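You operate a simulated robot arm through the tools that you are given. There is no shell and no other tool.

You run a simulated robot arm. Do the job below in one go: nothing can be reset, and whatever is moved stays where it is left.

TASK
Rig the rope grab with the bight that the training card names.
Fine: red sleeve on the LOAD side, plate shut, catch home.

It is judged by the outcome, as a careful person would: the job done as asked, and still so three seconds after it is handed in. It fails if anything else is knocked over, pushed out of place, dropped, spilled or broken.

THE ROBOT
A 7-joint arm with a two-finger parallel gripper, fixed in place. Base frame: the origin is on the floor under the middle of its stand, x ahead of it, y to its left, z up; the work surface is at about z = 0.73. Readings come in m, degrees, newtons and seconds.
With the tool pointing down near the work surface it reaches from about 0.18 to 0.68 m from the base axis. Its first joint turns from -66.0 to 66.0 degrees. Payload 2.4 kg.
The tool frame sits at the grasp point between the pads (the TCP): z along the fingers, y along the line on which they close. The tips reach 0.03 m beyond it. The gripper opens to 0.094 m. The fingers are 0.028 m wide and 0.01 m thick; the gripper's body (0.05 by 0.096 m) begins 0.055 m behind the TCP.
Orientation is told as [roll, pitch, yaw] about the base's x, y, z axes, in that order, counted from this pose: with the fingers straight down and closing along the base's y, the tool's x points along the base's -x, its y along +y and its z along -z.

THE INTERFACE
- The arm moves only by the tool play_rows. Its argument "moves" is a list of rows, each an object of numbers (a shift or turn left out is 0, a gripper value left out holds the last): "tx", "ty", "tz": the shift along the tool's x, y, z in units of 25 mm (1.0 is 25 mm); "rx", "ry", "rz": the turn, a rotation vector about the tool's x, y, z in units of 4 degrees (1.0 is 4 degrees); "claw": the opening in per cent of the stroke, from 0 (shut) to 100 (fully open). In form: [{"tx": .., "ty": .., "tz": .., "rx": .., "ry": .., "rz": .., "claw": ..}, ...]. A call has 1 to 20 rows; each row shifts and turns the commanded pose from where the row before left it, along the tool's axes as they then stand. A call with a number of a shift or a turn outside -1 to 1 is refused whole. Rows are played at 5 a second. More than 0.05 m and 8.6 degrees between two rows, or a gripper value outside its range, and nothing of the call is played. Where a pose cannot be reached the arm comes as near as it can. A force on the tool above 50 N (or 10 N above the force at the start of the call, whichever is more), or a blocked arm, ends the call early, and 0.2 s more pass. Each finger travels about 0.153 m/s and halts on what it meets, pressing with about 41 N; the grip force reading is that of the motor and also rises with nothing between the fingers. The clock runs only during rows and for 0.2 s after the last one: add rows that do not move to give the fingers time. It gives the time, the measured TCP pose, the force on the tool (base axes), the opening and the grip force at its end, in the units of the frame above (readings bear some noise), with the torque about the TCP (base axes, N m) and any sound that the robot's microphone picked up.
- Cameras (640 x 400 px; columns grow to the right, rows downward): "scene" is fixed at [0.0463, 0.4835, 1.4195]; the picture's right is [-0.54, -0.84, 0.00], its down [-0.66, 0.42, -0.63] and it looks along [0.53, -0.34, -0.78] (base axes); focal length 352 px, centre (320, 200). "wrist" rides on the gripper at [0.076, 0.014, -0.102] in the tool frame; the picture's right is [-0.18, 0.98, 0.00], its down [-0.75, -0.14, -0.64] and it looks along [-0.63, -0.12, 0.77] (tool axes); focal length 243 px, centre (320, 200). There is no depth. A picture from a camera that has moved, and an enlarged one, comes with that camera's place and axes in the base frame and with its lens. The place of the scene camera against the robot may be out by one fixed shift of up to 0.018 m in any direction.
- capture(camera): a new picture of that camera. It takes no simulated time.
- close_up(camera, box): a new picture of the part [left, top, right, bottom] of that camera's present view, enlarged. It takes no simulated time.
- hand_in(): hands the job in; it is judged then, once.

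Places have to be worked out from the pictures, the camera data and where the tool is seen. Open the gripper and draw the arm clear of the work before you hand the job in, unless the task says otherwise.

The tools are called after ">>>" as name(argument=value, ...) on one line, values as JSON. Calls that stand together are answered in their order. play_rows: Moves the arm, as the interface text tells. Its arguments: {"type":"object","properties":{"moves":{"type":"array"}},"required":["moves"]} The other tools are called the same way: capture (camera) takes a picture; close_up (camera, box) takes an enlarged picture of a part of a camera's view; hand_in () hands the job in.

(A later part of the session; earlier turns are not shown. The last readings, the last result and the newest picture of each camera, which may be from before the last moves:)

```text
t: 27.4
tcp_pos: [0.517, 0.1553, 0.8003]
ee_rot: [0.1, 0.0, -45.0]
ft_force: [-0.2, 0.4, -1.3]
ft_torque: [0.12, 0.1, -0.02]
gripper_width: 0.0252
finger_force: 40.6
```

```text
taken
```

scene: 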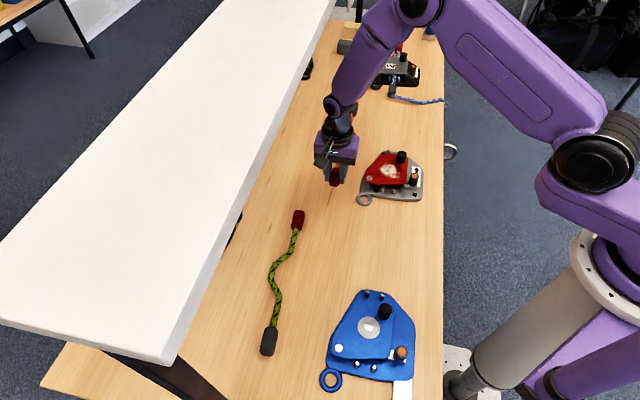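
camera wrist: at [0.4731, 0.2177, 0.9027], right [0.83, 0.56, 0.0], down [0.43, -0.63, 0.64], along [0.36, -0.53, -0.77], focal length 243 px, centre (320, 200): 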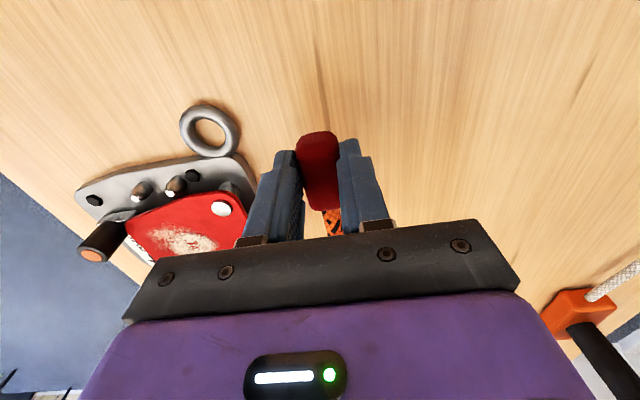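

The force/torque reading (≈1.3 N with ≈0.15 N·m) suggests the rope is stiff, carried like a cantilever. I raise it a bit and bring it out to where both cameras can see its shape.

>>> play_rows(moves=[{"tx": 0.8, "ty": -0.3, "tz": -0.5}, {"tx": 0.8, "ty": -0.3, "tz": -0.5}, {"tx": 0.8, "ty": -0.3, "tz": -0.5}, {"tx": 0.8, "ty": -0.3, "tz": -0.5}, {"tx": 0.8, "ty": -0.3, "tz": -0.5}, {"tx": 0.8, "ty": -0.3, "tz": -0.5}])

>>> capture(camera="wrist")

>>> capture(camera="scene")

```text
t: 28.8
tcp_pos: [0.3993, 0.2065, 0.8749]
ee_rot: [0.0, 0.0, -45.0]
ft_force: [-0.3, -0.2, -0.6]
ft_torque: [0.13, 0.12, 0.0]
gripper_width: 0.0251
finger_force: 40.8
```

```text
taken
camera wrist: at [0.3552, 0.27, 0.9785], right [0.83, 0.56, 0.0], down [0.43, -0.63, 0.64], along [0.36, -0.53, -0.77], focal length 243 px, centre (320, 200)
```

wrist: 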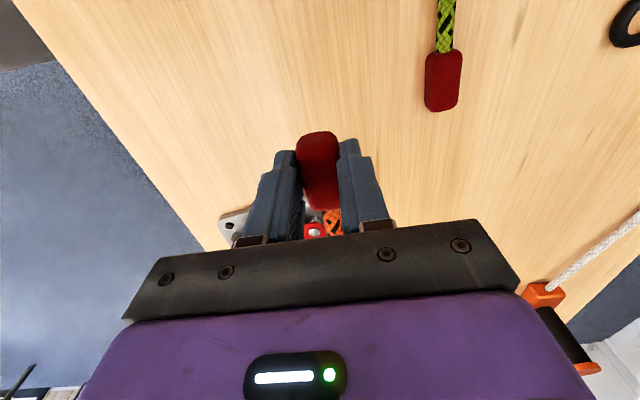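

```text
taken
```

scene: 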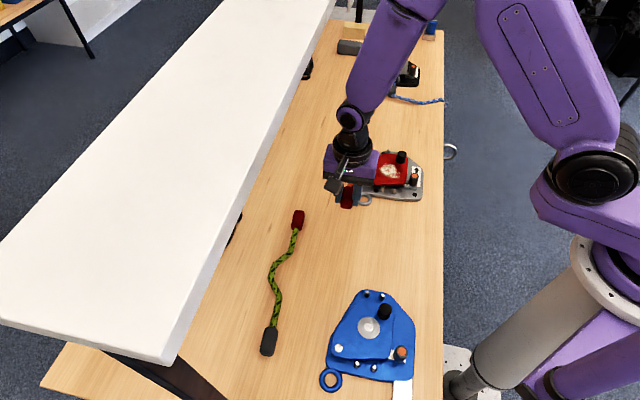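

The rope is hidden behind the hand from the scene camera. I turn the wrist clockwise so that the rope swings out over the robot-side table edge, high above everything.

>>> play_rows(moves=[{"rz": 1}, {"rz": 1}, {"rz": 1}, {"rz": 1}, {"rz": 1}, {"rz": 1}, {"rz": 1}, {"rz": 1}, {"rz": 1}, {"rz": 1}, {"rz": 1}, {"rz": 1}])

>>> capture(camera="scene")

>>> capture(camera="wrist")

```text
t: 31.4
tcp_pos: [0.3982, 0.2082, 0.8748]
ee_rot: [0.0, 0.0, -93.1]
ft_force: [-0.9, 0.3, -1.3]
ft_torque: [0.17, -0.05, -0.02]
gripper_width: 0.0251
finger_force: 41.5
```

```text
taken
```

scene: 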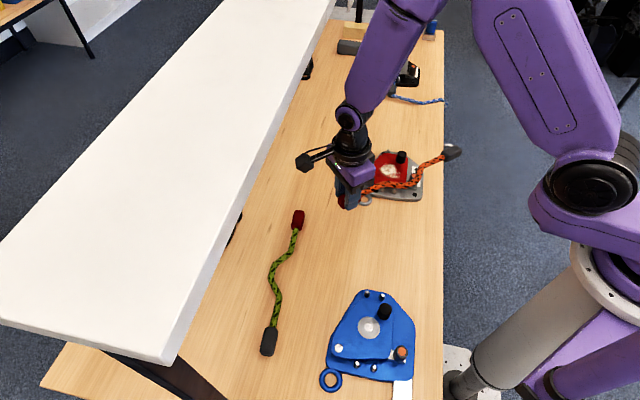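

```text
taken
camera wrist: at [0.4181, 0.2827, 0.9782], right [0.97, -0.24, 0.0], down [-0.18, -0.74, 0.64], along [-0.15, -0.62, -0.77], focal length 243 px, centre (320, 200)
```

wrist: 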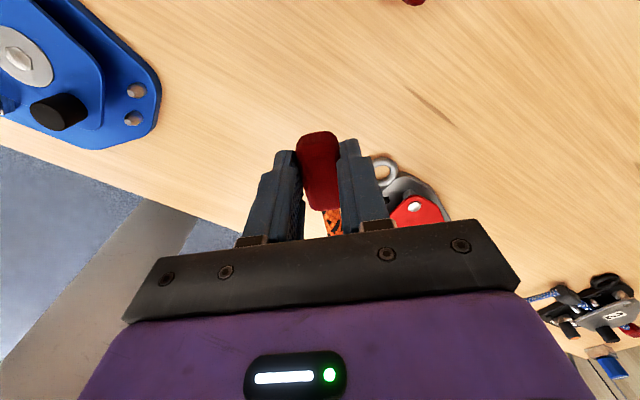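

The rope keeps its wavy shape while held at one end, so it is effectively rigid. I enlarge it to see the shape of the bend.

>>> close_up(camera="scene", box=[320, 130, 480, 230])

```text
4.00 times, centred on (400, 180) of scene
camera zoom: at [0.0464, 0.4835, 1.4195], right [-0.54, -0.84, 0.0], down [-0.66, 0.42, -0.63], along [0.53, -0.34, -0.78], focal length 1407 px, centre (0, 280)
```

zoom: 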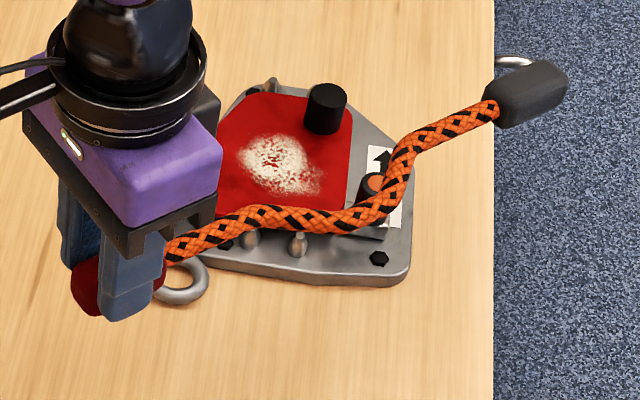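

The bight is a rigid shape: straight ends with a ~27 mm bulge in the middle, matching the spacing between the grab's post pairs. I'll set it down on the free area between the red and blue grabs, then open the plate.

>>> play_rows(moves=[{"tx": 0.8, "ty": -0.613}, {"tx": 0.8, "ty": -0.613}, {"tx": 0.8, "ty": -0.613}, {"tx": 0.8, "ty": -0.613}, {"rz": 1}, {"tz": 0.8}, {"tz": 0.8}])

>>> capture(camera="scene")

>>> capture(camera="wrist")

```text
t: 33.0
tcp_pos: [0.3437, 0.2889, 0.8371]
ee_rot: [0.0, 0.0, -97.0]
ft_force: [0.5, -0.2, -1.3]
ft_torque: [0.15, -0.04, -0.03]
gripper_width: 0.0249
finger_force: 41.6
```

```text
taken
```

scene: 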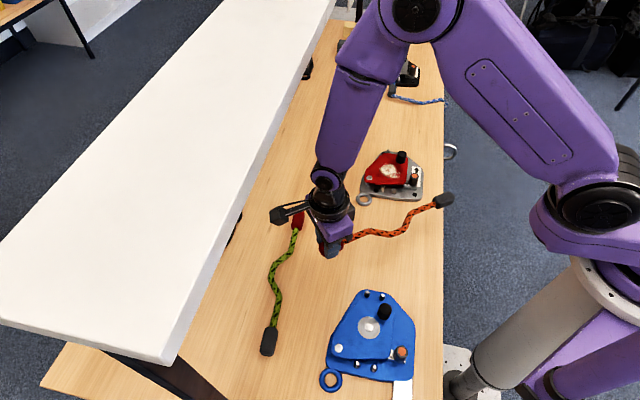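

```text
taken
camera wrist: at [0.3683, 0.3632, 0.939], right [0.95, -0.3, 0.0], down [-0.23, -0.73, 0.64], along [-0.19, -0.61, -0.77], focal length 243 px, centre (320, 200)
```

wrist: 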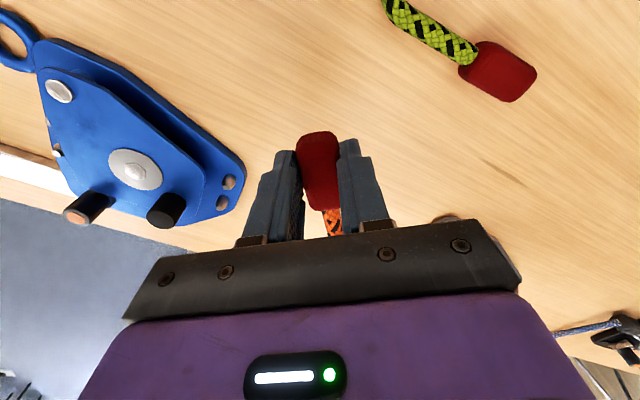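

The grey end would land close to the table edge, so I shift 25 mm toward the shelf side and then lower the rope onto the table.

>>> play_rows(moves=[{"tx": 0.79, "ty": 0.62}, {"tz": 0.7}, {"tz": 0.7}, {"tz": 0.7}, {"tz": 0.5}])

>>> capture(camera="scene")

```text
t: 34.2
tcp_pos: [0.3607, 0.3074, 0.7687]
ee_rot: [0.0, 0.0, -96.9]
ft_force: [0.4, -0.5, 4.0]
ft_torque: [-1.36, 0.15, 0.06]
gripper_width: 0.0252
finger_force: 40.8
```

```text
taken
```

scene: 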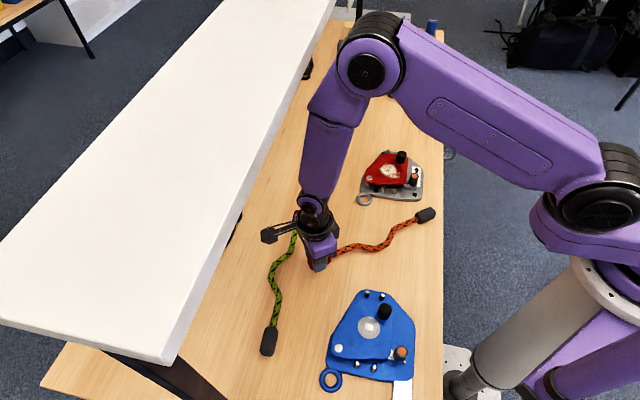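

Contact on the grey end (4 N) shows the rope is on the table and within the edge. I release and rise straight up.

>>> play_rows(moves=[{"claw": 40}, {"claw": 60}, {}, {"tz": -0.8}, {"tz": -0.8}, {"tz": -0.8}, {"tz": -0.8}])

>>> capture(camera="scene")

>>> capture(camera="wrist")

```text
t: 35.8
tcp_pos: [0.3613, 0.3116, 0.8498]
ee_rot: [0.0, 0.0, -96.9]
ft_force: [0.2, 0.2, 0.4]
ft_torque: [0.02, -0.02, -0.02]
gripper_width: 0.0563
finger_force: 0.0
```

```text
taken
```

scene: 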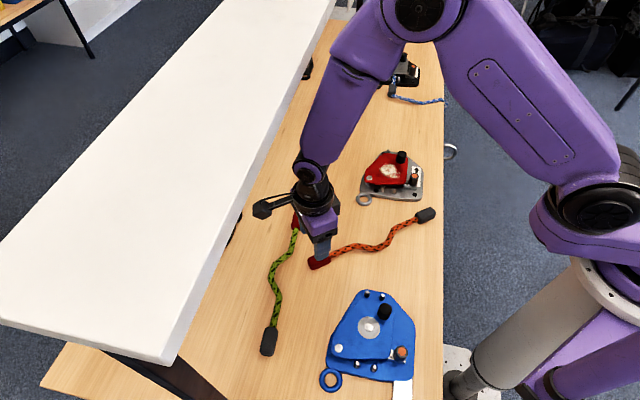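

```text
taken
camera wrist: at [0.3851, 0.3837, 0.9527], right [0.95, -0.3, 0.0], down [-0.23, -0.73, 0.64], along [-0.19, -0.61, -0.77], focal length 243 px, centre (320, 200)
```

wrist: 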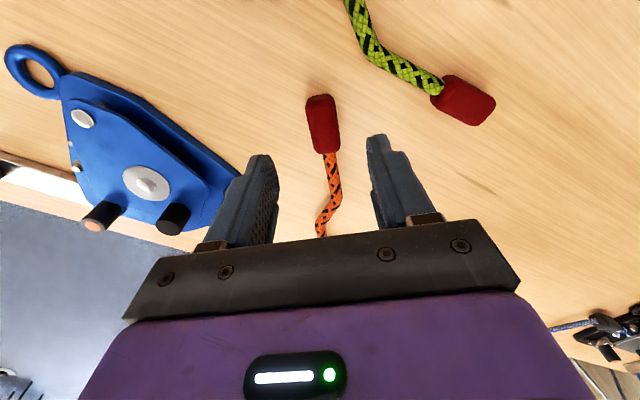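

The rope is staged safely. Now I move over to the catch on the red grab at a clear height.

>>> play_rows(moves=[{"tz": -1}, {"tx": -0.95, "ty": 0.272}, {"tx": -0.95, "ty": 0.272}, {"tx": -0.95, "ty": 0.272}, {"tx": -0.95, "ty": 0.272}, {"tx": -0.95, "ty": 0.272}, {"tx": -0.95, "ty": 0.272}, {"tx": -0.95, "ty": 0.272}, {"tx": -0.95, "ty": 0.272}, {"tx": -0.95, "ty": 0.272}, {"tx": -0.95, "ty": 0.272}, {"tx": -0.95, "ty": 0.272}, {"tx": -0.95, "ty": 0.272}, {"tx": -0.95, "ty": 0.272}])

>>> play_rows(moves=[{"rz": -1}, {"rz": -1}, {"rz": -1}, {"rz": -1}, {"rz": -1}, {"rz": -1}, {"rz": -1}, {"rz": -1}, {"rz": -1}, {"rz": -1}, {"rz": -1}, {"rz": -1}, {"rz": -1}, {"rz": -1}, {"rz": -1}, {"rz": -1}, {"rz": -1}, {"rz": -1}])

>>> play_rows(moves=[{"rz": -1}, {"rz": -1}, {"rz": -1}, {"rz": -1}, {"rz": -1}, {"rz": -1}, {"rz": -1}, {"rz": -1}, {"rz": -1}, {"rz": -1}, {"rz": -1}, {"rz": -1}, {"rz": -1}, {"rz": -1}, {"rz": -1}, {"rz": -1}, {"rz": -1}, {"rz": -0.5}])

>>> capture(camera="wrist")

>>> capture(camera="scene")

```text
t: 38.8
tcp_pos: [0.4121, -0.011, 0.8737]
ee_rot: [0.0, 0.0, -97.0]
ft_force: [0.5, 0.0, 0.0]
ft_torque: [0.02, 0.03, 0.01]
gripper_width: 0.0567
finger_force: 0.1
```

```text
t: 42.6
tcp_pos: [0.4099, -0.0085, 0.8755]
ee_rot: [0.0, 0.0, -24.9]
ft_force: [-1.0, -0.2, -0.1]
ft_torque: [0.02, 0.0, -0.02]
gripper_width: 0.0564
finger_force: 0.0
```

```text
t: 46.4
tcp_pos: [0.4117, -0.0094, 0.8758]
ee_rot: [0.0, 0.0, 45.1]
ft_force: [0.8, -0.2, 0.1]
ft_torque: [-0.01, -0.02, 0.01]
gripper_width: 0.0562
finger_force: 0.1
```

```text
taken
camera wrist: at [0.3479, -0.0538, 0.9782], right [-0.57, 0.82, 0.0], down [0.63, 0.43, 0.64], along [0.53, 0.36, -0.77], focal length 243 px, centre (320, 200)
```

wrist: 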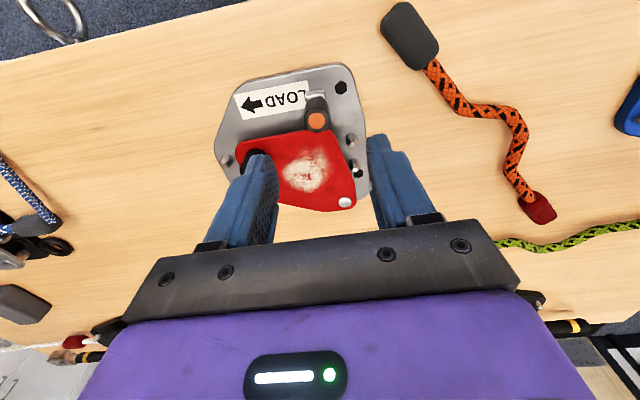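

```text
taken
```

scene: 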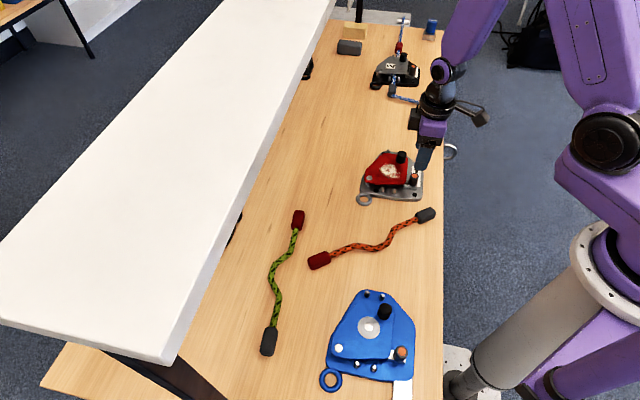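

The catch peg lies almost exactly under the TCP. I enlarge to check the catch and plate edge before gripping the peg.

>>> close_up(camera="wrist", box=[210, 50, 390, 220])

```text
2.35 times, centred on (300, 135) of wrist
camera zoom: at [0.3479, -0.0538, 0.9782], right [-0.57, 0.82, 0.0], down [0.63, 0.43, 0.64], along [0.53, 0.36, -0.77], focal length 571 px, centre (367, 353)
```

zoom: 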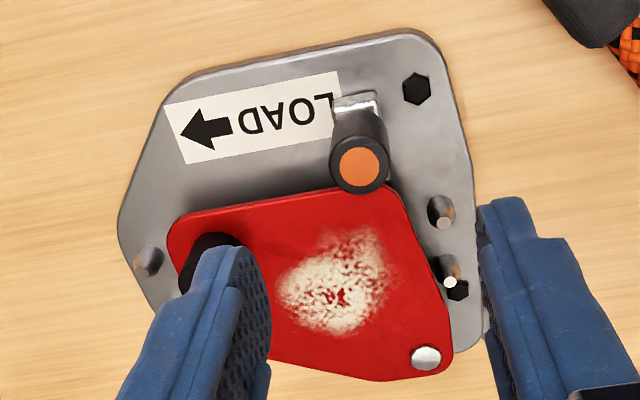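

I descend so the pads straddle the upper part of the peg (fingers closing along the channel direction) and close.

>>> play_rows(moves=[{"tx": 0.2, "ty": -0.09, "tz": 0.75}, {"tz": 0.75}, {"tz": 0.75}, {"tz": 0.75}, {"claw": 35}, {"claw": 0}, {}, {}])

>>> capture(camera="wrist")

>>> close_up(camera="scene", box=[350, 130, 450, 210])

```text
t: 48.2
tcp_pos: [0.409, -0.0143, 0.7983]
ee_rot: [-0.1, -0.3, 44.9]
ft_force: [12.2, -17.2, -15.7]
ft_torque: [-0.12, -0.2, -0.17]
gripper_width: 0.0214
finger_force: 44.7
```

```text
taken
camera wrist: at [0.3454, -0.0591, 0.9024], right [-0.56, 0.83, 0.0], down [0.63, 0.43, 0.65], along [0.53, 0.36, -0.76], focal length 243 px, centre (320, 200)
```

wrist: 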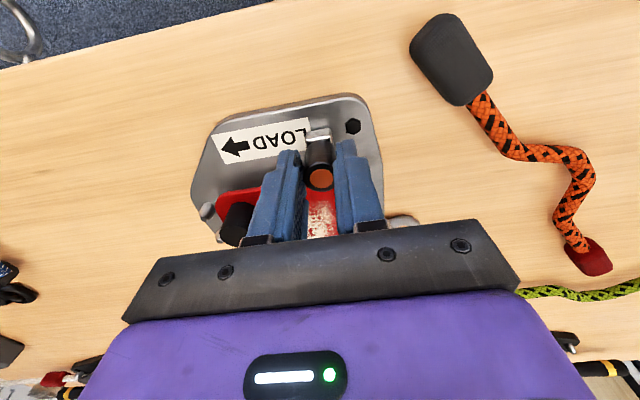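

```text
5.00 times, centred on (400, 170) of scene
camera zoom: at [0.0469, 0.483, 1.4197], right [-0.54, -0.84, 0.0], down [-0.66, 0.42, -0.63], along [0.53, -0.34, -0.78], focal length 1759 px, centre (-80, 350)
```

zoom: 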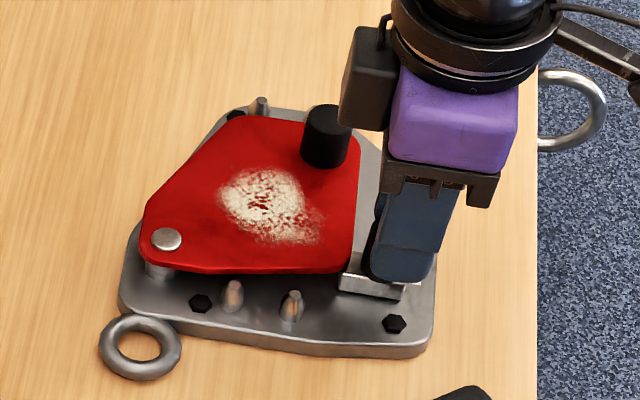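

The peg is gripped (21 mm), with some side load because the fingers were a little off-centre. I shift slightly along +s to relieve it before pulling the catch.

>>> play_rows(moves=[{"ty": -0.1, "tz": -0.04}, {}])

```text
t: 48.8
tcp_pos: [0.4092, -0.0152, 0.8004]
ee_rot: [0.1, 0.1, 45.2]
ft_force: [3.9, -3.8, -32.1]
ft_torque: [0.04, -0.79, 0.09]
gripper_width: 0.0211
finger_force: 45.0
```

The side force is nearly gone; the remaining load is vertical. I lower 2 mm to relax it.

>>> play_rows(moves=[{"tz": 0.08}, {}])

```text
t: 49.4
tcp_pos: [0.4103, -0.0151, 0.8007]
ee_rot: [0.0, 0.1, 45.2]
ft_force: [-7.1, 5.8, 39.2]
ft_torque: [0.04, -0.11, 0.04]
gripper_width: 0.0213
finger_force: 45.1
```

That overshot; the contact is stiff (about 35 N/mm). I raise by about 1 mm.

>>> play_rows(moves=[{"tz": -0.043}, {}])

```text
t: 50.0
tcp_pos: [0.4098, -0.0158, 0.7995]
ee_rot: [0.2, 0.2, 45.2]
ft_force: [-7.4, 9.0, -14.0]
ft_torque: [0.69, -0.91, 0.19]
gripper_width: 0.0213
finger_force: 44.6
```

Forces are moderate now. I pull the catch outward (toward the robot, −n) by 5 mm and watch the reaction.

>>> play_rows(moves=[{"tx": 0.1}, {"tx": 0.1}, {}])

>>> capture(camera="wrist")

>>> close_up(camera="scene", box=[350, 130, 450, 210])

```text
t: 50.8
tcp_pos: [0.4045, -0.0183, 0.7997]
ee_rot: [0.1, 0.1, 45.1]
ft_force: [-12.5, 13.4, -5.8]
ft_torque: [0.07, 0.12, 0.08]
gripper_width: 0.0215
finger_force: 44.8
```

```text
taken
camera wrist: at [0.3422, -0.0637, 0.9031], right [-0.57, 0.82, 0.0], down [0.63, 0.43, 0.64], along [0.53, 0.36, -0.77], focal length 243 px, centre (320, 200)
```

wrist: 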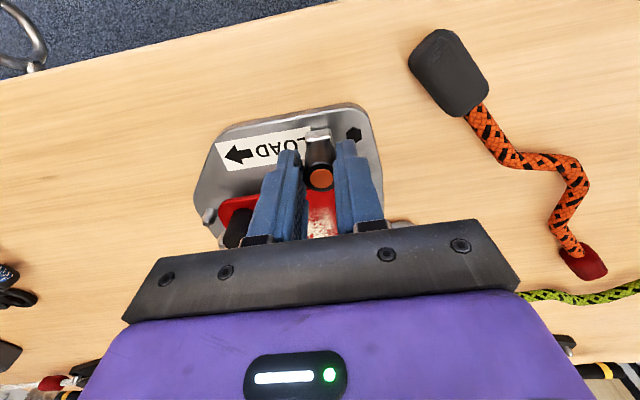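

```text
5.00 times, centred on (400, 170) of scene
camera zoom: at [0.0461, 0.4838, 1.4194], right [-0.54, -0.84, 0.0], down [-0.66, 0.42, -0.63], along [0.53, -0.34, -0.78], focal length 1759 px, centre (-80, 350)
```

zoom: 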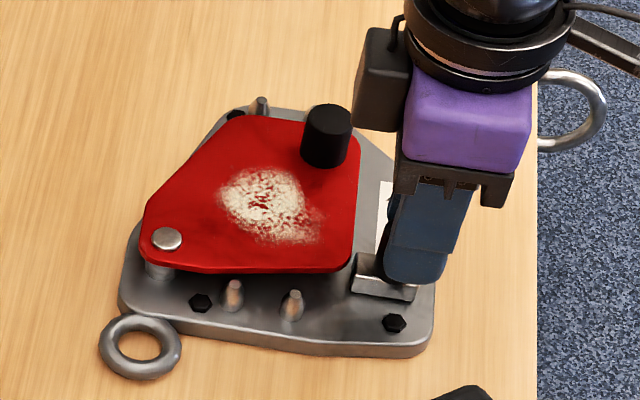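

The catch slides outward as expected. I keep pulling, with a slight side correction.

>>> play_rows(moves=[{"tx": 0.12, "ty": 0.03}, {"tx": 0.12}, {"tx": 0.12}, {"tx": 0.12}, {}])

>>> close_up(camera="scene", box=[350, 130, 450, 210])

```text
t: 52.0
tcp_pos: [0.3985, -0.0262, 0.7993]
ee_rot: [-0.1, -0.1, 45.3]
ft_force: [-6.0, 33.2, 3.5]
ft_torque: [0.78, 0.86, 0.1]
gripper_width: 0.021
finger_force: 45.3
```

```text
5.00 times, centred on (400, 170) of scene
camera zoom: at [0.0462, 0.4842, 1.4193], right [-0.54, -0.84, 0.0], down [-0.66, 0.42, -0.63], along [0.53, -0.34, -0.78], focal length 1759 px, centre (-80, 350)
```

zoom: 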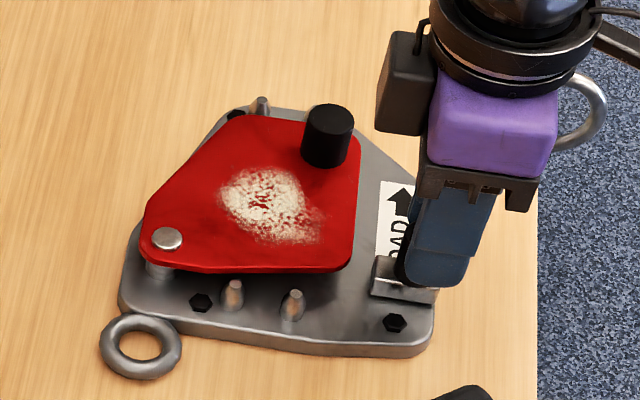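

The bar has cleared the plate (moved ~15 mm) and resistance is rising, likely its stop. I relieve the side load, then open the fingers and check whether the catch stays retracted.

>>> play_rows(moves=[{"tx": -0.03, "ty": 0.06}, {"claw": 20}, {"claw": 60}, {}, {"tz": -0.8}, {"tz": -0.8}])

>>> capture(camera="wrist")

>>> close_up(camera="scene", box=[350, 130, 450, 210])

```text
t: 53.4
tcp_pos: [0.3951, -0.0247, 0.8394]
ee_rot: [0.0, -0.1, 45.0]
ft_force: [-0.1, -0.2, -0.2]
ft_torque: [0.01, -0.02, -0.02]
gripper_width: 0.0562
finger_force: 0.0
```

```text
taken
camera wrist: at [0.3325, -0.0697, 0.9414], right [-0.56, 0.83, 0.0], down [0.63, 0.43, 0.64], along [0.53, 0.36, -0.77], focal length 243 px, centre (320, 200)
```

wrist: 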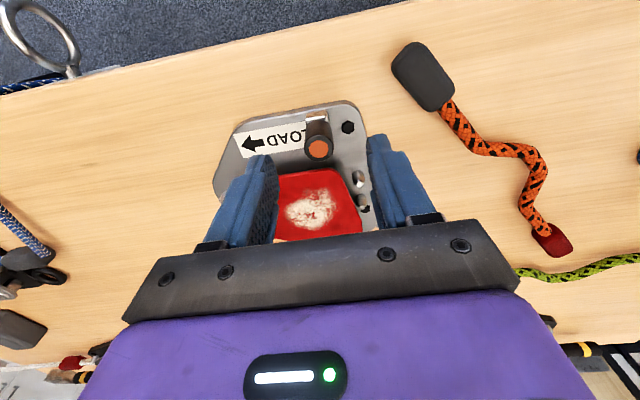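

```text
5.00 times, centred on (400, 170) of scene
camera zoom: at [0.0463, 0.4835, 1.4195], right [-0.54, -0.84, 0.0], down [-0.66, 0.42, -0.63], along [0.53, -0.34, -0.78], focal length 1759 px, centre (-80, 350)
```

zoom: 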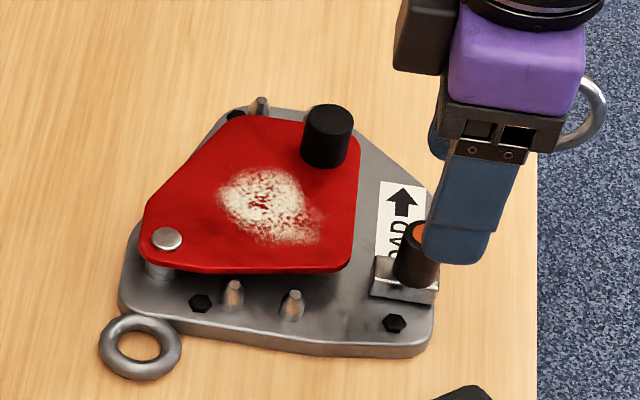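

The catch stays retracted on its own. Next I move above the plate's knob and check its position.

>>> play_rows(moves=[{"tz": -1}, {"tx": -0.8, "ty": -0.8}, {"tx": -0.8, "ty": -0.8}, {"tx": -0.75, "ty": -0.75}])

>>> capture(camera="wrist")

>>> close_up(camera="wrist", box=[230, 60, 410, 230])

```text
t: 54.4
tcp_pos: [0.4807, -0.0255, 0.8662]
ee_rot: [-0.1, 0.0, 45.0]
ft_force: [-0.7, 0.2, 0.1]
ft_torque: [-0.01, 0.02, -0.01]
gripper_width: 0.0563
finger_force: 0.0
```

```text
taken
camera wrist: at [0.4165, -0.0697, 0.9683], right [-0.56, 0.83, 0.0], down [0.63, 0.43, 0.64], along [0.53, 0.36, -0.77], focal length 243 px, centre (320, 200)
```

wrist: 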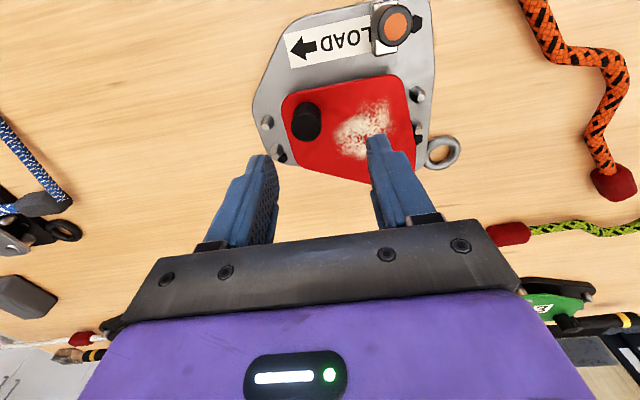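

```text
2.35 times, centred on (320, 145) of wrist
camera zoom: at [0.4165, -0.0697, 0.9683], right [-0.56, 0.83, 0.0], down [0.63, 0.43, 0.64], along [0.53, 0.36, -0.77], focal length 571 px, centre (320, 329)
```

zoom: 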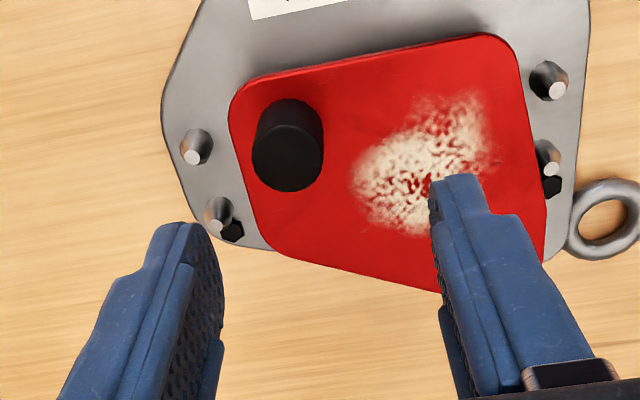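

The knob sits about 10 mm further along +s and 4 mm toward the robot; comparing views, its top is near z = 0.795. I narrow the opening, descend around it and grip.

>>> play_rows(moves=[{"tx": 0.16, "ty": -0.38, "claw": 48}, {"tz": 0.7}, {"tz": 0.7}, {"tz": 0.6}, {"tz": 0.5}])

>>> capture(camera="wrist")

>>> close_up(camera="scene", box=[350, 120, 450, 200])

```text
t: 55.6
tcp_pos: [0.4848, -0.0351, 0.8007]
ee_rot: [-0.1, 0.0, 45.0]
ft_force: [0.9, -0.8, 0.2]
ft_torque: [0.0, -0.02, -0.02]
gripper_width: 0.0449
finger_force: 0.0
```

```text
taken
camera wrist: at [0.4208, -0.0802, 0.9043], right [-0.56, 0.83, 0.0], down [0.63, 0.43, 0.64], along [0.53, 0.36, -0.77], focal length 243 px, centre (320, 200)
```

wrist: 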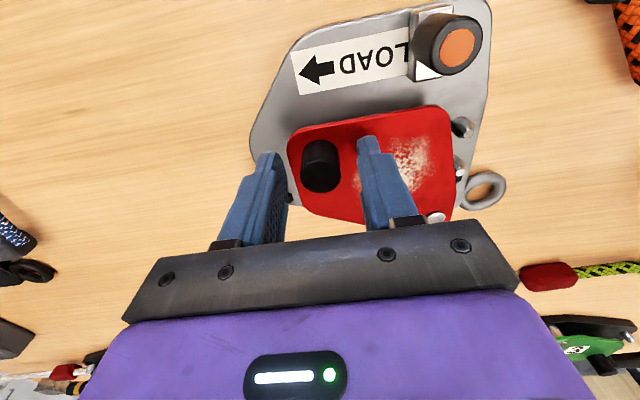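

```text
5.00 times, centred on (400, 160) of scene
camera zoom: at [0.0463, 0.4835, 1.4195], right [-0.54, -0.84, 0.0], down [-0.66, 0.42, -0.63], along [0.53, -0.34, -0.78], focal length 1759 px, centre (-80, 400)
```

zoom: 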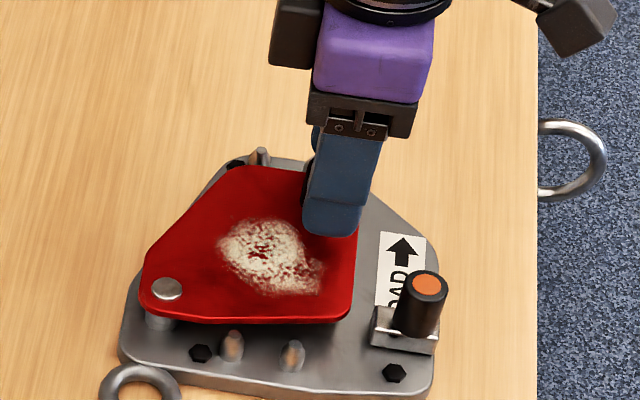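

The knob is centred between the fingers. I close on it.

>>> play_rows(moves=[{"claw": 25}, {"claw": 0}, {}, {}])

```text
t: 56.6
tcp_pos: [0.4842, -0.0366, 0.8018]
ee_rot: [0.0, 0.0, 45.0]
ft_force: [3.6, -2.9, -7.4]
ft_torque: [0.26, 0.18, -0.04]
gripper_width: 0.0232
finger_force: 45.0
```

Knob gripped (23 mm). To be safe for passing over the far posts, I re-grip it 5 mm higher before swinging the plate.

>>> play_rows(moves=[{"claw": 40}, {}, {"tz": -0.22}, {"claw": 0}, {}, {}])

>>> play_rows(moves=[{"tx": -0.176, "ty": -0.143}, {"tx": -0.176, "ty": -0.143}, {}])

>>> close_up(camera="scene", box=[350, 120, 450, 200])

```text
t: 58.0
tcp_pos: [0.4867, -0.0353, 0.8077]
ee_rot: [0.0, 0.0, 44.9]
ft_force: [3.3, 1.0, -5.7]
ft_torque: [0.22, 0.14, 0.01]
gripper_width: 0.0232
finger_force: 44.7
```

```text
t: 58.8
tcp_pos: [0.4949, -0.0347, 0.8078]
ee_rot: [-0.1, 0.0, 45.0]
ft_force: [-6.1, 2.5, 9.2]
ft_torque: [-0.18, 0.36, 0.61]
gripper_width: 0.0232
finger_force: 44.9
```

```text
5.00 times, centred on (400, 160) of scene
camera zoom: at [0.0461, 0.4835, 1.4195], right [-0.54, -0.84, 0.0], down [-0.66, 0.42, -0.63], along [0.53, -0.34, -0.78], focal length 1759 px, centre (-80, 400)
```

zoom: 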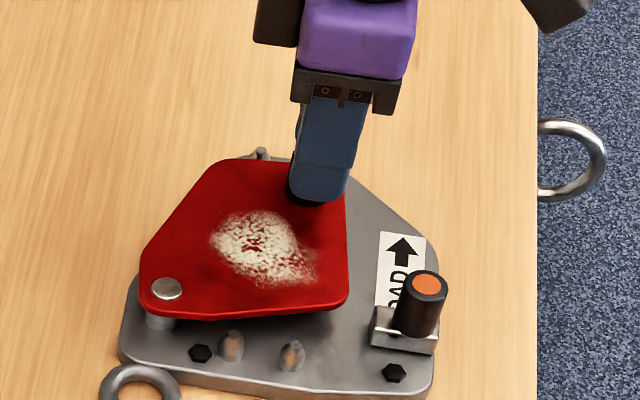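

The plate swings freely. I continue along the arc around the rivet.

>>> play_rows(moves=[{"tx": -0.38, "ty": -0.247}, {"tx": -0.404, "ty": -0.206}, {"tx": -0.423, "ty": -0.163}, {"tx": -0.438, "ty": -0.117}, {"tx": -0.448, "ty": -0.071}, {"tx": -0.453, "ty": -0.024}, {}])

>>> capture(camera="scene")

>>> capture(camera="wrist")

```text
t: 60.4
tcp_pos: [0.5566, -0.0022, 0.8066]
ee_rot: [-0.1, 0.0, 44.9]
ft_force: [1.3, -3.3, -12.9]
ft_torque: [-0.16, 0.09, 0.18]
gripper_width: 0.0231
finger_force: 45.0
```

```text
taken
```

scene: 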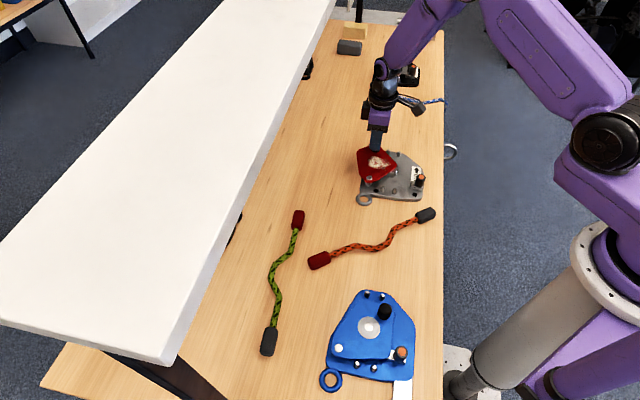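

```text
taken
camera wrist: at [0.4933, -0.0467, 0.9104], right [-0.56, 0.83, 0.0], down [0.63, 0.43, 0.64], along [0.53, 0.36, -0.77], focal length 243 px, centre (320, 200)
```

wrist: 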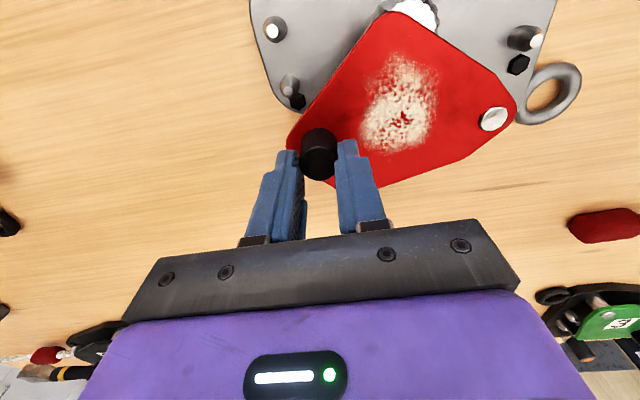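

The plate opens and a toothed cam shows underneath. I continue the arc to about 85–90° of opening.

>>> play_rows(moves=[{"tx": -0.453, "ty": 0.024}, {"tx": -0.448, "ty": 0.071}, {"tx": -0.438, "ty": 0.117}, {"tx": -0.423, "ty": 0.163}, {"tx": -0.404, "ty": 0.206}, {"tx": -0.38, "ty": 0.247}, {"tx": -0.352, "ty": 0.286}, {}])

>>> capture(camera="scene")

>>> close_up(camera="scene", box=[340, 120, 440, 210])

```text
t: 61.4
tcp_pos: [0.5818, 0.0309, 0.8065]
ee_rot: [-0.5, -0.5, 44.8]
ft_force: [7.3, -0.9, -11.5]
ft_torque: [0.25, -0.21, -0.15]
gripper_width: 0.0234
finger_force: 45.0
stopped in row 5: the force on the tool passed its limit at 52 N (the readings are from after the stop); the commanded pose is now the measured one
```

```text
taken
```

scene: 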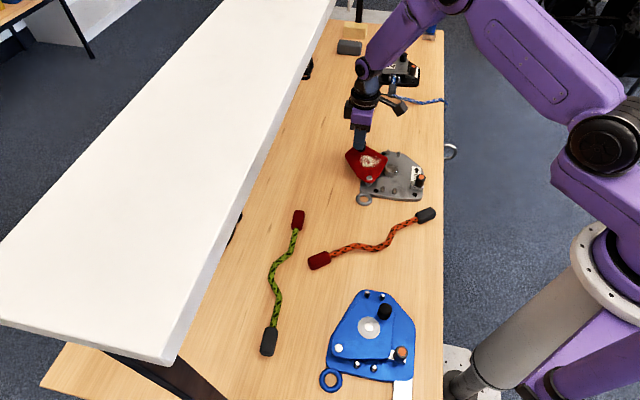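

```text
4.44 times, centred on (390, 165) of scene
camera zoom: at [0.0467, 0.4835, 1.4195], right [-0.54, -0.84, 0.0], down [-0.66, 0.42, -0.63], along [0.53, -0.34, -0.78], focal length 1563 px, centre (9, 356)
```

zoom: 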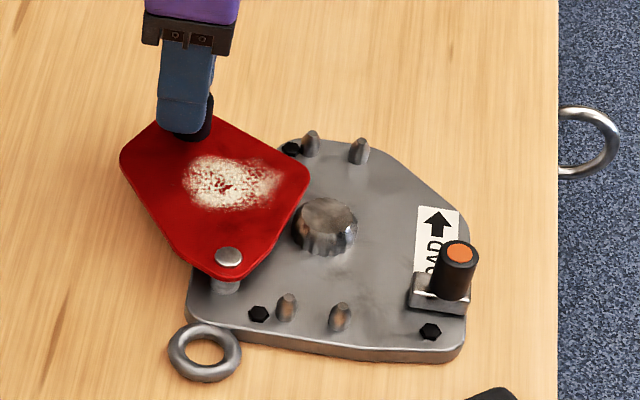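

The motion stopped on force at about 60–65° of opening. I look from the wrist camera to see whether this is the plate's stop and how much of the channel is free.

>>> capture(camera="wrist")

>>> close_up(camera="scene", box=[355, 135, 425, 205])

```text
taken
camera wrist: at [0.5173, -0.0125, 0.9104], right [-0.56, 0.83, -0.01], down [0.63, 0.43, 0.65], along [0.54, 0.36, -0.76], focal length 243 px, centre (320, 200)
```

wrist: 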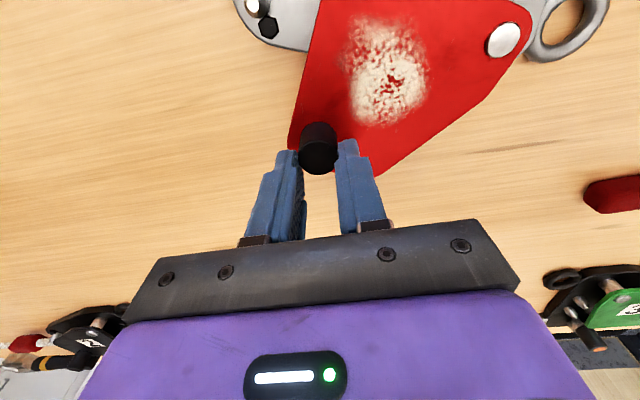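

```text
5.71 times, centred on (390, 170) of scene
camera zoom: at [0.0467, 0.4835, 1.4195], right [-0.54, -0.84, 0.0], down [-0.66, 0.42, -0.63], along [0.53, -0.34, -0.78], focal length 2010 px, centre (-80, 371)
```

zoom: 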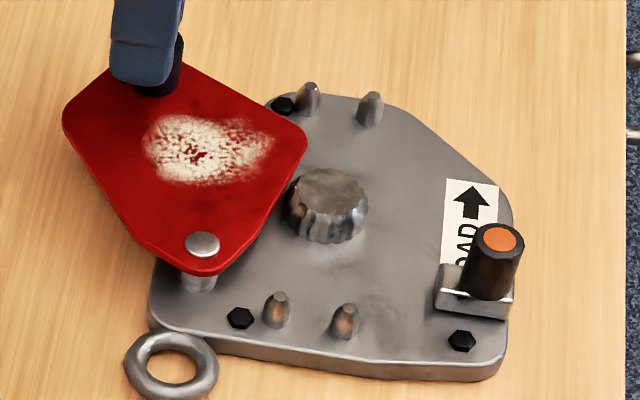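

The cam sits on the channel line, so the rope's bulge has to pass beside it. I try pushing the plate a little further along its arc to see if it opens more.

>>> play_rows(moves=[{"tx": -0.12, "ty": 0.05}, {"tx": -0.12, "ty": 0.05}, {"tx": -0.12, "ty": 0.05}, {}])

```text
t: 62.4
tcp_pos: [0.5857, 0.0398, 0.8075]
ee_rot: [-0.5, -0.4, 44.8]
ft_force: [16.1, -12.7, -23.8]
ft_torque: [-0.27, 0.06, 0.65]
gripper_width: 0.0232
finger_force: 45.1
```

It does move further, with a side force showing my arc was slightly off. I continue with mostly +n motion in small steps.

>>> play_rows(moves=[{"tx": -0.2, "ty": -0.03}, {"tx": -0.2, "ty": 0.03}, {"tx": -0.2, "ty": 0.05}, {}])

>>> close_up(camera="scene", box=[335, 125, 435, 205])

```text
t: 63.4
tcp_pos: [0.5913, 0.0545, 0.8092]
ee_rot: [0.1, 0.0, 44.9]
ft_force: [-20.0, 1.9, -7.3]
ft_torque: [-0.27, 0.97, 0.16]
gripper_width: 0.0227
finger_force: 45.7
```

```text
5.00 times, centred on (385, 165) of scene
camera zoom: at [0.046, 0.4835, 1.4195], right [-0.54, -0.84, 0.0], down [-0.66, 0.42, -0.63], along [0.53, -0.34, -0.78], focal length 1759 px, centre (-5, 375)
```

zoom: 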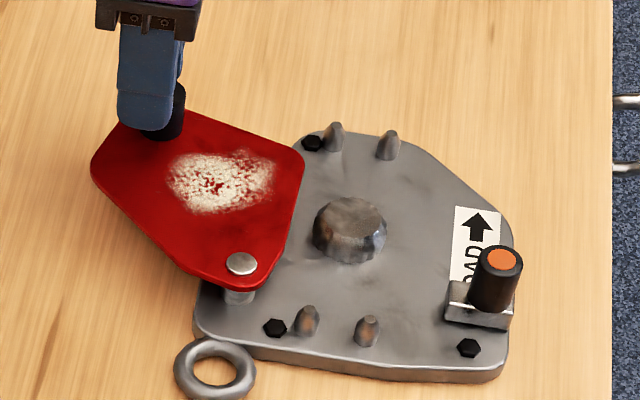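

The plate is clearing the channel now. I continue a bit more along the arc.

>>> play_rows(moves=[{"tx": -0.16, "ty": 0.12}, {"tx": -0.16, "ty": 0.12}, {"tx": -0.15, "ty": 0.13}, {"tx": -0.15, "ty": 0.13}, {}])

>>> close_up(camera="scene", box=[335, 125, 435, 205])

```text
t: 64.6
tcp_pos: [0.595, 0.0712, 0.8087]
ee_rot: [-0.2, -0.1, 44.8]
ft_force: [-18.7, -6.9, -7.8]
ft_torque: [-0.22, 0.89, 0.71]
gripper_width: 0.0226
finger_force: 45.2
```

```text
5.00 times, centred on (385, 165) of scene
camera zoom: at [0.0461, 0.4833, 1.4196], right [-0.54, -0.84, 0.0], down [-0.66, 0.42, -0.63], along [0.53, -0.34, -0.78], focal length 1759 px, centre (-5, 375)
```

zoom: 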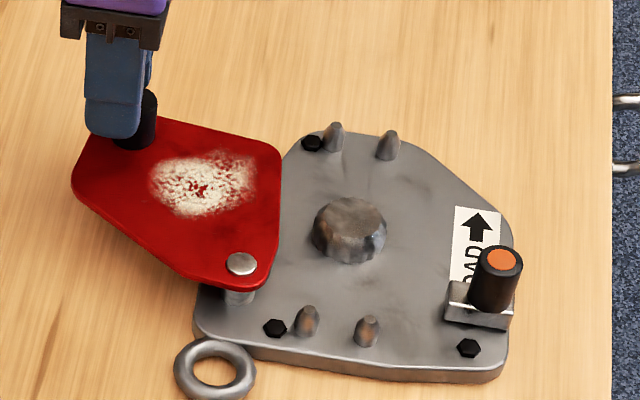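

Now about 85° open with the plate edge parallel to the channel. I open another ~15–20° for more room around the cam.

>>> play_rows(moves=[{"tx": -0.136, "ty": 0.15}, {"tx": -0.13, "ty": 0.15}, {"tx": -0.12, "ty": 0.16}, {"tx": -0.11, "ty": 0.17}, {"tx": -0.1, "ty": 0.17}, {}])

>>> close_up(camera="scene", box=[335, 125, 435, 205])

>>> capture(camera="wrist")

```text
t: 66.0
tcp_pos: [0.595, 0.0966, 0.8079]
ee_rot: [-0.3, -0.4, 44.8]
ft_force: [1.0, -5.6, -21.9]
ft_torque: [0.12, 0.02, 0.55]
gripper_width: 0.0231
finger_force: 45.0
```

```text
5.00 times, centred on (385, 165) of scene
camera zoom: at [0.0468, 0.4834, 1.4195], right [-0.54, -0.84, 0.0], down [-0.66, 0.42, -0.63], along [0.53, -0.34, -0.78], focal length 1759 px, centre (-5, 375)
```

zoom: 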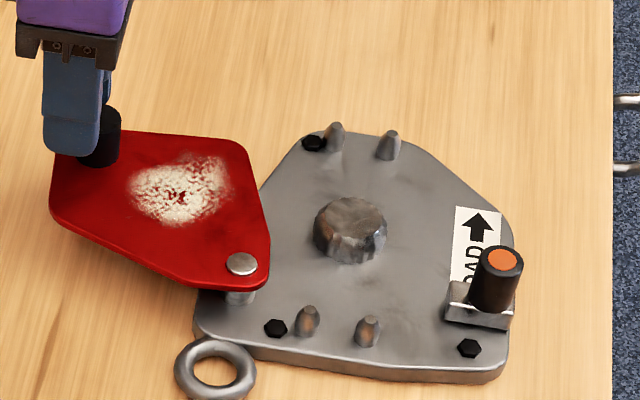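

```text
taken
camera wrist: at [0.5308, 0.0527, 0.911], right [-0.56, 0.83, -0.01], down [0.63, 0.43, 0.65], along [0.54, 0.36, -0.76], focal length 243 px, centre (320, 200)
```

wrist: 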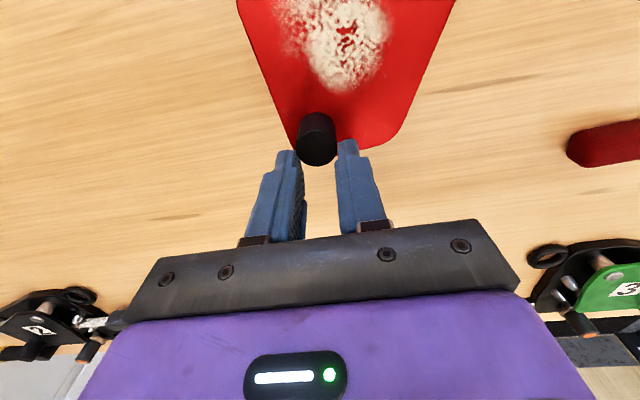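

The plate is about 100° open with ample room. I release the knob, rise a little and back out from under the shelf.

>>> play_rows(moves=[{"claw": 30}, {"claw": 48}, {}, {"tz": -0.8}, {"tz": -0.6}, {"tx": 1}, {"tx": 1}, {"tx": 1}, {"tx": 1}, {"tx": 1}, {"tx": 1}])

>>> capture(camera="wrist")

>>> capture(camera="scene")

```text
t: 68.4
tcp_pos: [0.4858, -0.0094, 0.8428]
ee_rot: [-0.4, -0.4, 44.9]
ft_force: [-0.5, 0.8, 0.6]
ft_torque: [0.01, -0.02, 0.02]
gripper_width: 0.0451
finger_force: 0.1
```

```text
taken
camera wrist: at [0.4211, -0.054, 0.9449], right [-0.56, 0.83, -0.01], down [0.63, 0.43, 0.65], along [0.54, 0.36, -0.76], focal length 243 px, centre (320, 200)
```

wrist: 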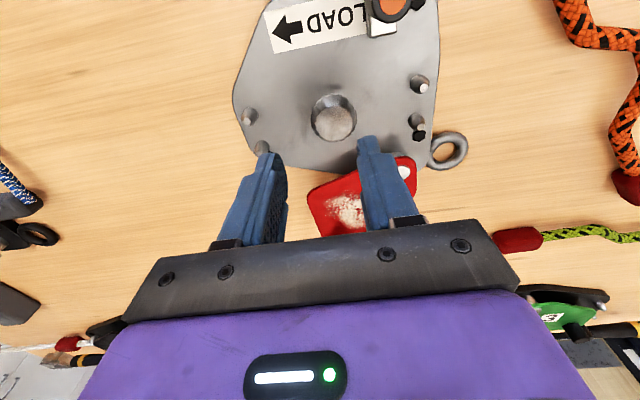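

```text
taken
```

scene: 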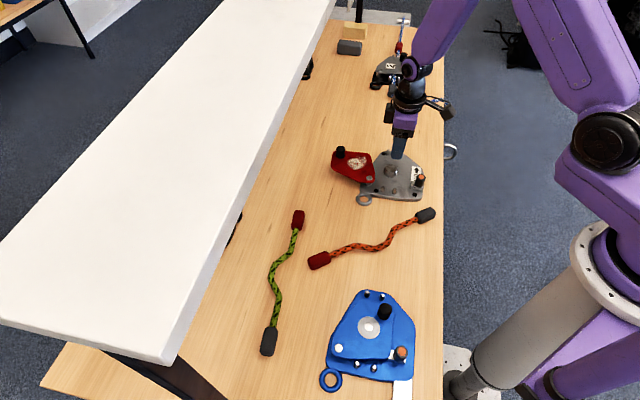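

The plate stays open by itself. I enlarge the open channel to measure cam and posts precisely.

>>> close_up(camera="wrist", box=[220, 0, 480, 190])

>>> close_up(camera="scene", box=[325, 135, 435, 215])

```text
2.11 times, centred on (350, 95) of wrist
camera zoom: at [0.4211, -0.054, 0.9449], right [-0.56, 0.83, -0.01], down [0.63, 0.43, 0.65], along [0.54, 0.36, -0.76], focal length 511 px, centre (257, 421)
```

zoom: 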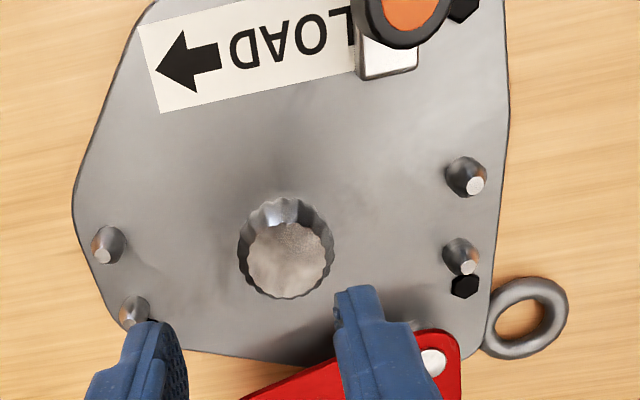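

```text
5.00 times, centred on (380, 175) of scene
camera zoom: at [0.0463, 0.4835, 1.4195], right [-0.54, -0.84, 0.0], down [-0.66, 0.42, -0.63], along [0.53, -0.34, -0.78], focal length 1759 px, centre (20, 325)
```

zoom: 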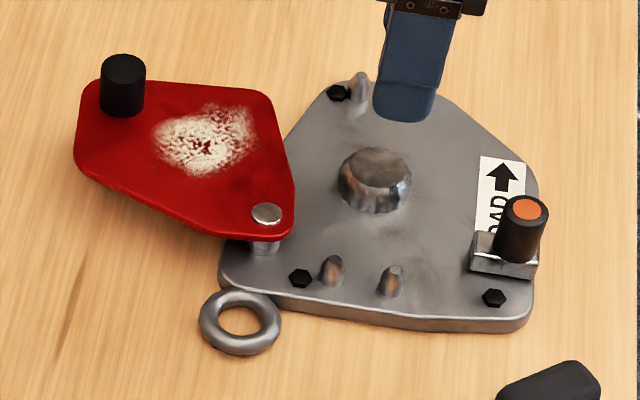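

The geometry is clear now: two post pairs ~133 mm apart, with a fluted tapered cam in the middle; the rope's bulge must pass on the pivot (+n) side when red is on the LOAD side. I go back to fetch the rope's red sleeve, keeping low under the shelf edge.

>>> play_rows(moves=[{"rx": -0.14, "claw": 60}, {"tx": -0.42, "ty": 0.964}, {"tx": -0.42, "ty": 0.964}, {"tx": -0.42, "ty": 0.964}, {"tx": -0.42, "ty": 0.964}, {"tx": -0.42, "ty": 0.964}, {"tx": -0.42, "ty": 0.964}, {"tx": -0.42, "ty": 0.964}, {"tx": -0.42, "ty": 0.964}, {"tx": -0.42, "ty": 0.964}, {"tx": -0.42, "ty": 0.964}, {"tx": -0.42, "ty": 0.964}])

>>> play_rows(moves=[{"rz": -1}, {"rz": -1}, {"rz": -1}, {"rz": -1}, {"rz": -1}, {"rz": -1}, {"rz": -1}, {"rz": -1}, {"rz": -1}, {"rz": -0.5}])

>>> capture(camera="wrist")

>>> capture(camera="scene")

```text
t: 71.0
tcp_pos: [0.3802, 0.2581, 0.8453]
ee_rot: [0.1, -0.2, 44.9]
ft_force: [-0.7, -0.2, -0.8]
ft_torque: [0.01, 0.0, 0.02]
gripper_width: 0.0564
finger_force: 0.1
```

```text
t: 73.2
tcp_pos: [0.3814, 0.2598, 0.844]
ee_rot: [-0.1, -0.5, 83.0]
ft_force: [0.2, -0.5, -0.4]
ft_torque: [0.02, -0.03, -0.03]
gripper_width: 0.0562
finger_force: 0.1
```

```text
taken
camera wrist: at [0.3587, 0.1849, 0.9462], right [-0.95, 0.3, 0.0], down [0.23, 0.73, 0.65], along [0.2, 0.62, -0.76], focal length 243 px, centre (320, 200)
```

wrist: 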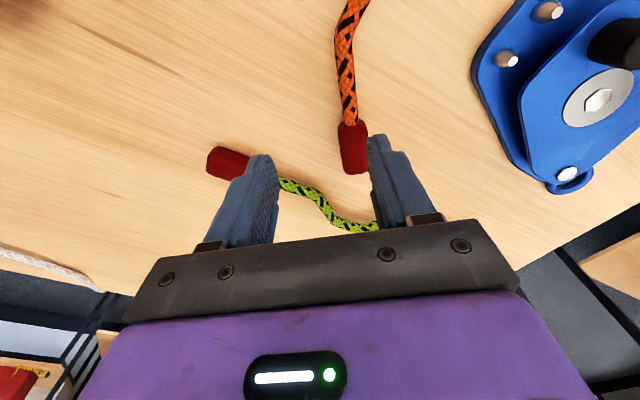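

```text
taken
```

scene: 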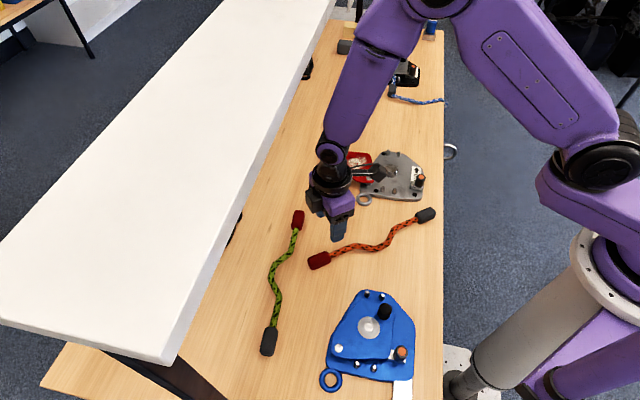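

I see the red sleeve 34 mm ahead and 24 mm to the side of the TCP, its axis turned ~2.6° from the tool. I move above it, fix the small tilt and align.

>>> play_rows(moves=[{"tx": -0.7, "ty": 0.49}, {"tx": -0.676, "ty": 0.482}, {"rz": -0.65, "rx": -0.12}, {"tz": 0.7}, {}])

>>> capture(camera="wrist")

```text
t: 74.4
tcp_pos: [0.3638, 0.2992, 0.8282]
ee_rot: [0.3, -0.4, 85.5]
ft_force: [0.1, -0.1, -0.8]
ft_torque: [0.01, 0.04, -0.01]
gripper_width: 0.0564
finger_force: 0.3
```

```text
taken
camera wrist: at [0.3436, 0.2223, 0.9302], right [-0.97, 0.26, 0.01], down [0.2, 0.74, 0.65], along [0.16, 0.63, -0.76], focal length 243 px, centre (320, 200)
```

wrist: 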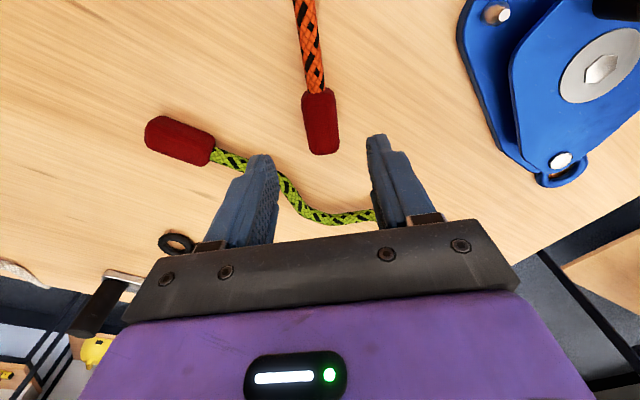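

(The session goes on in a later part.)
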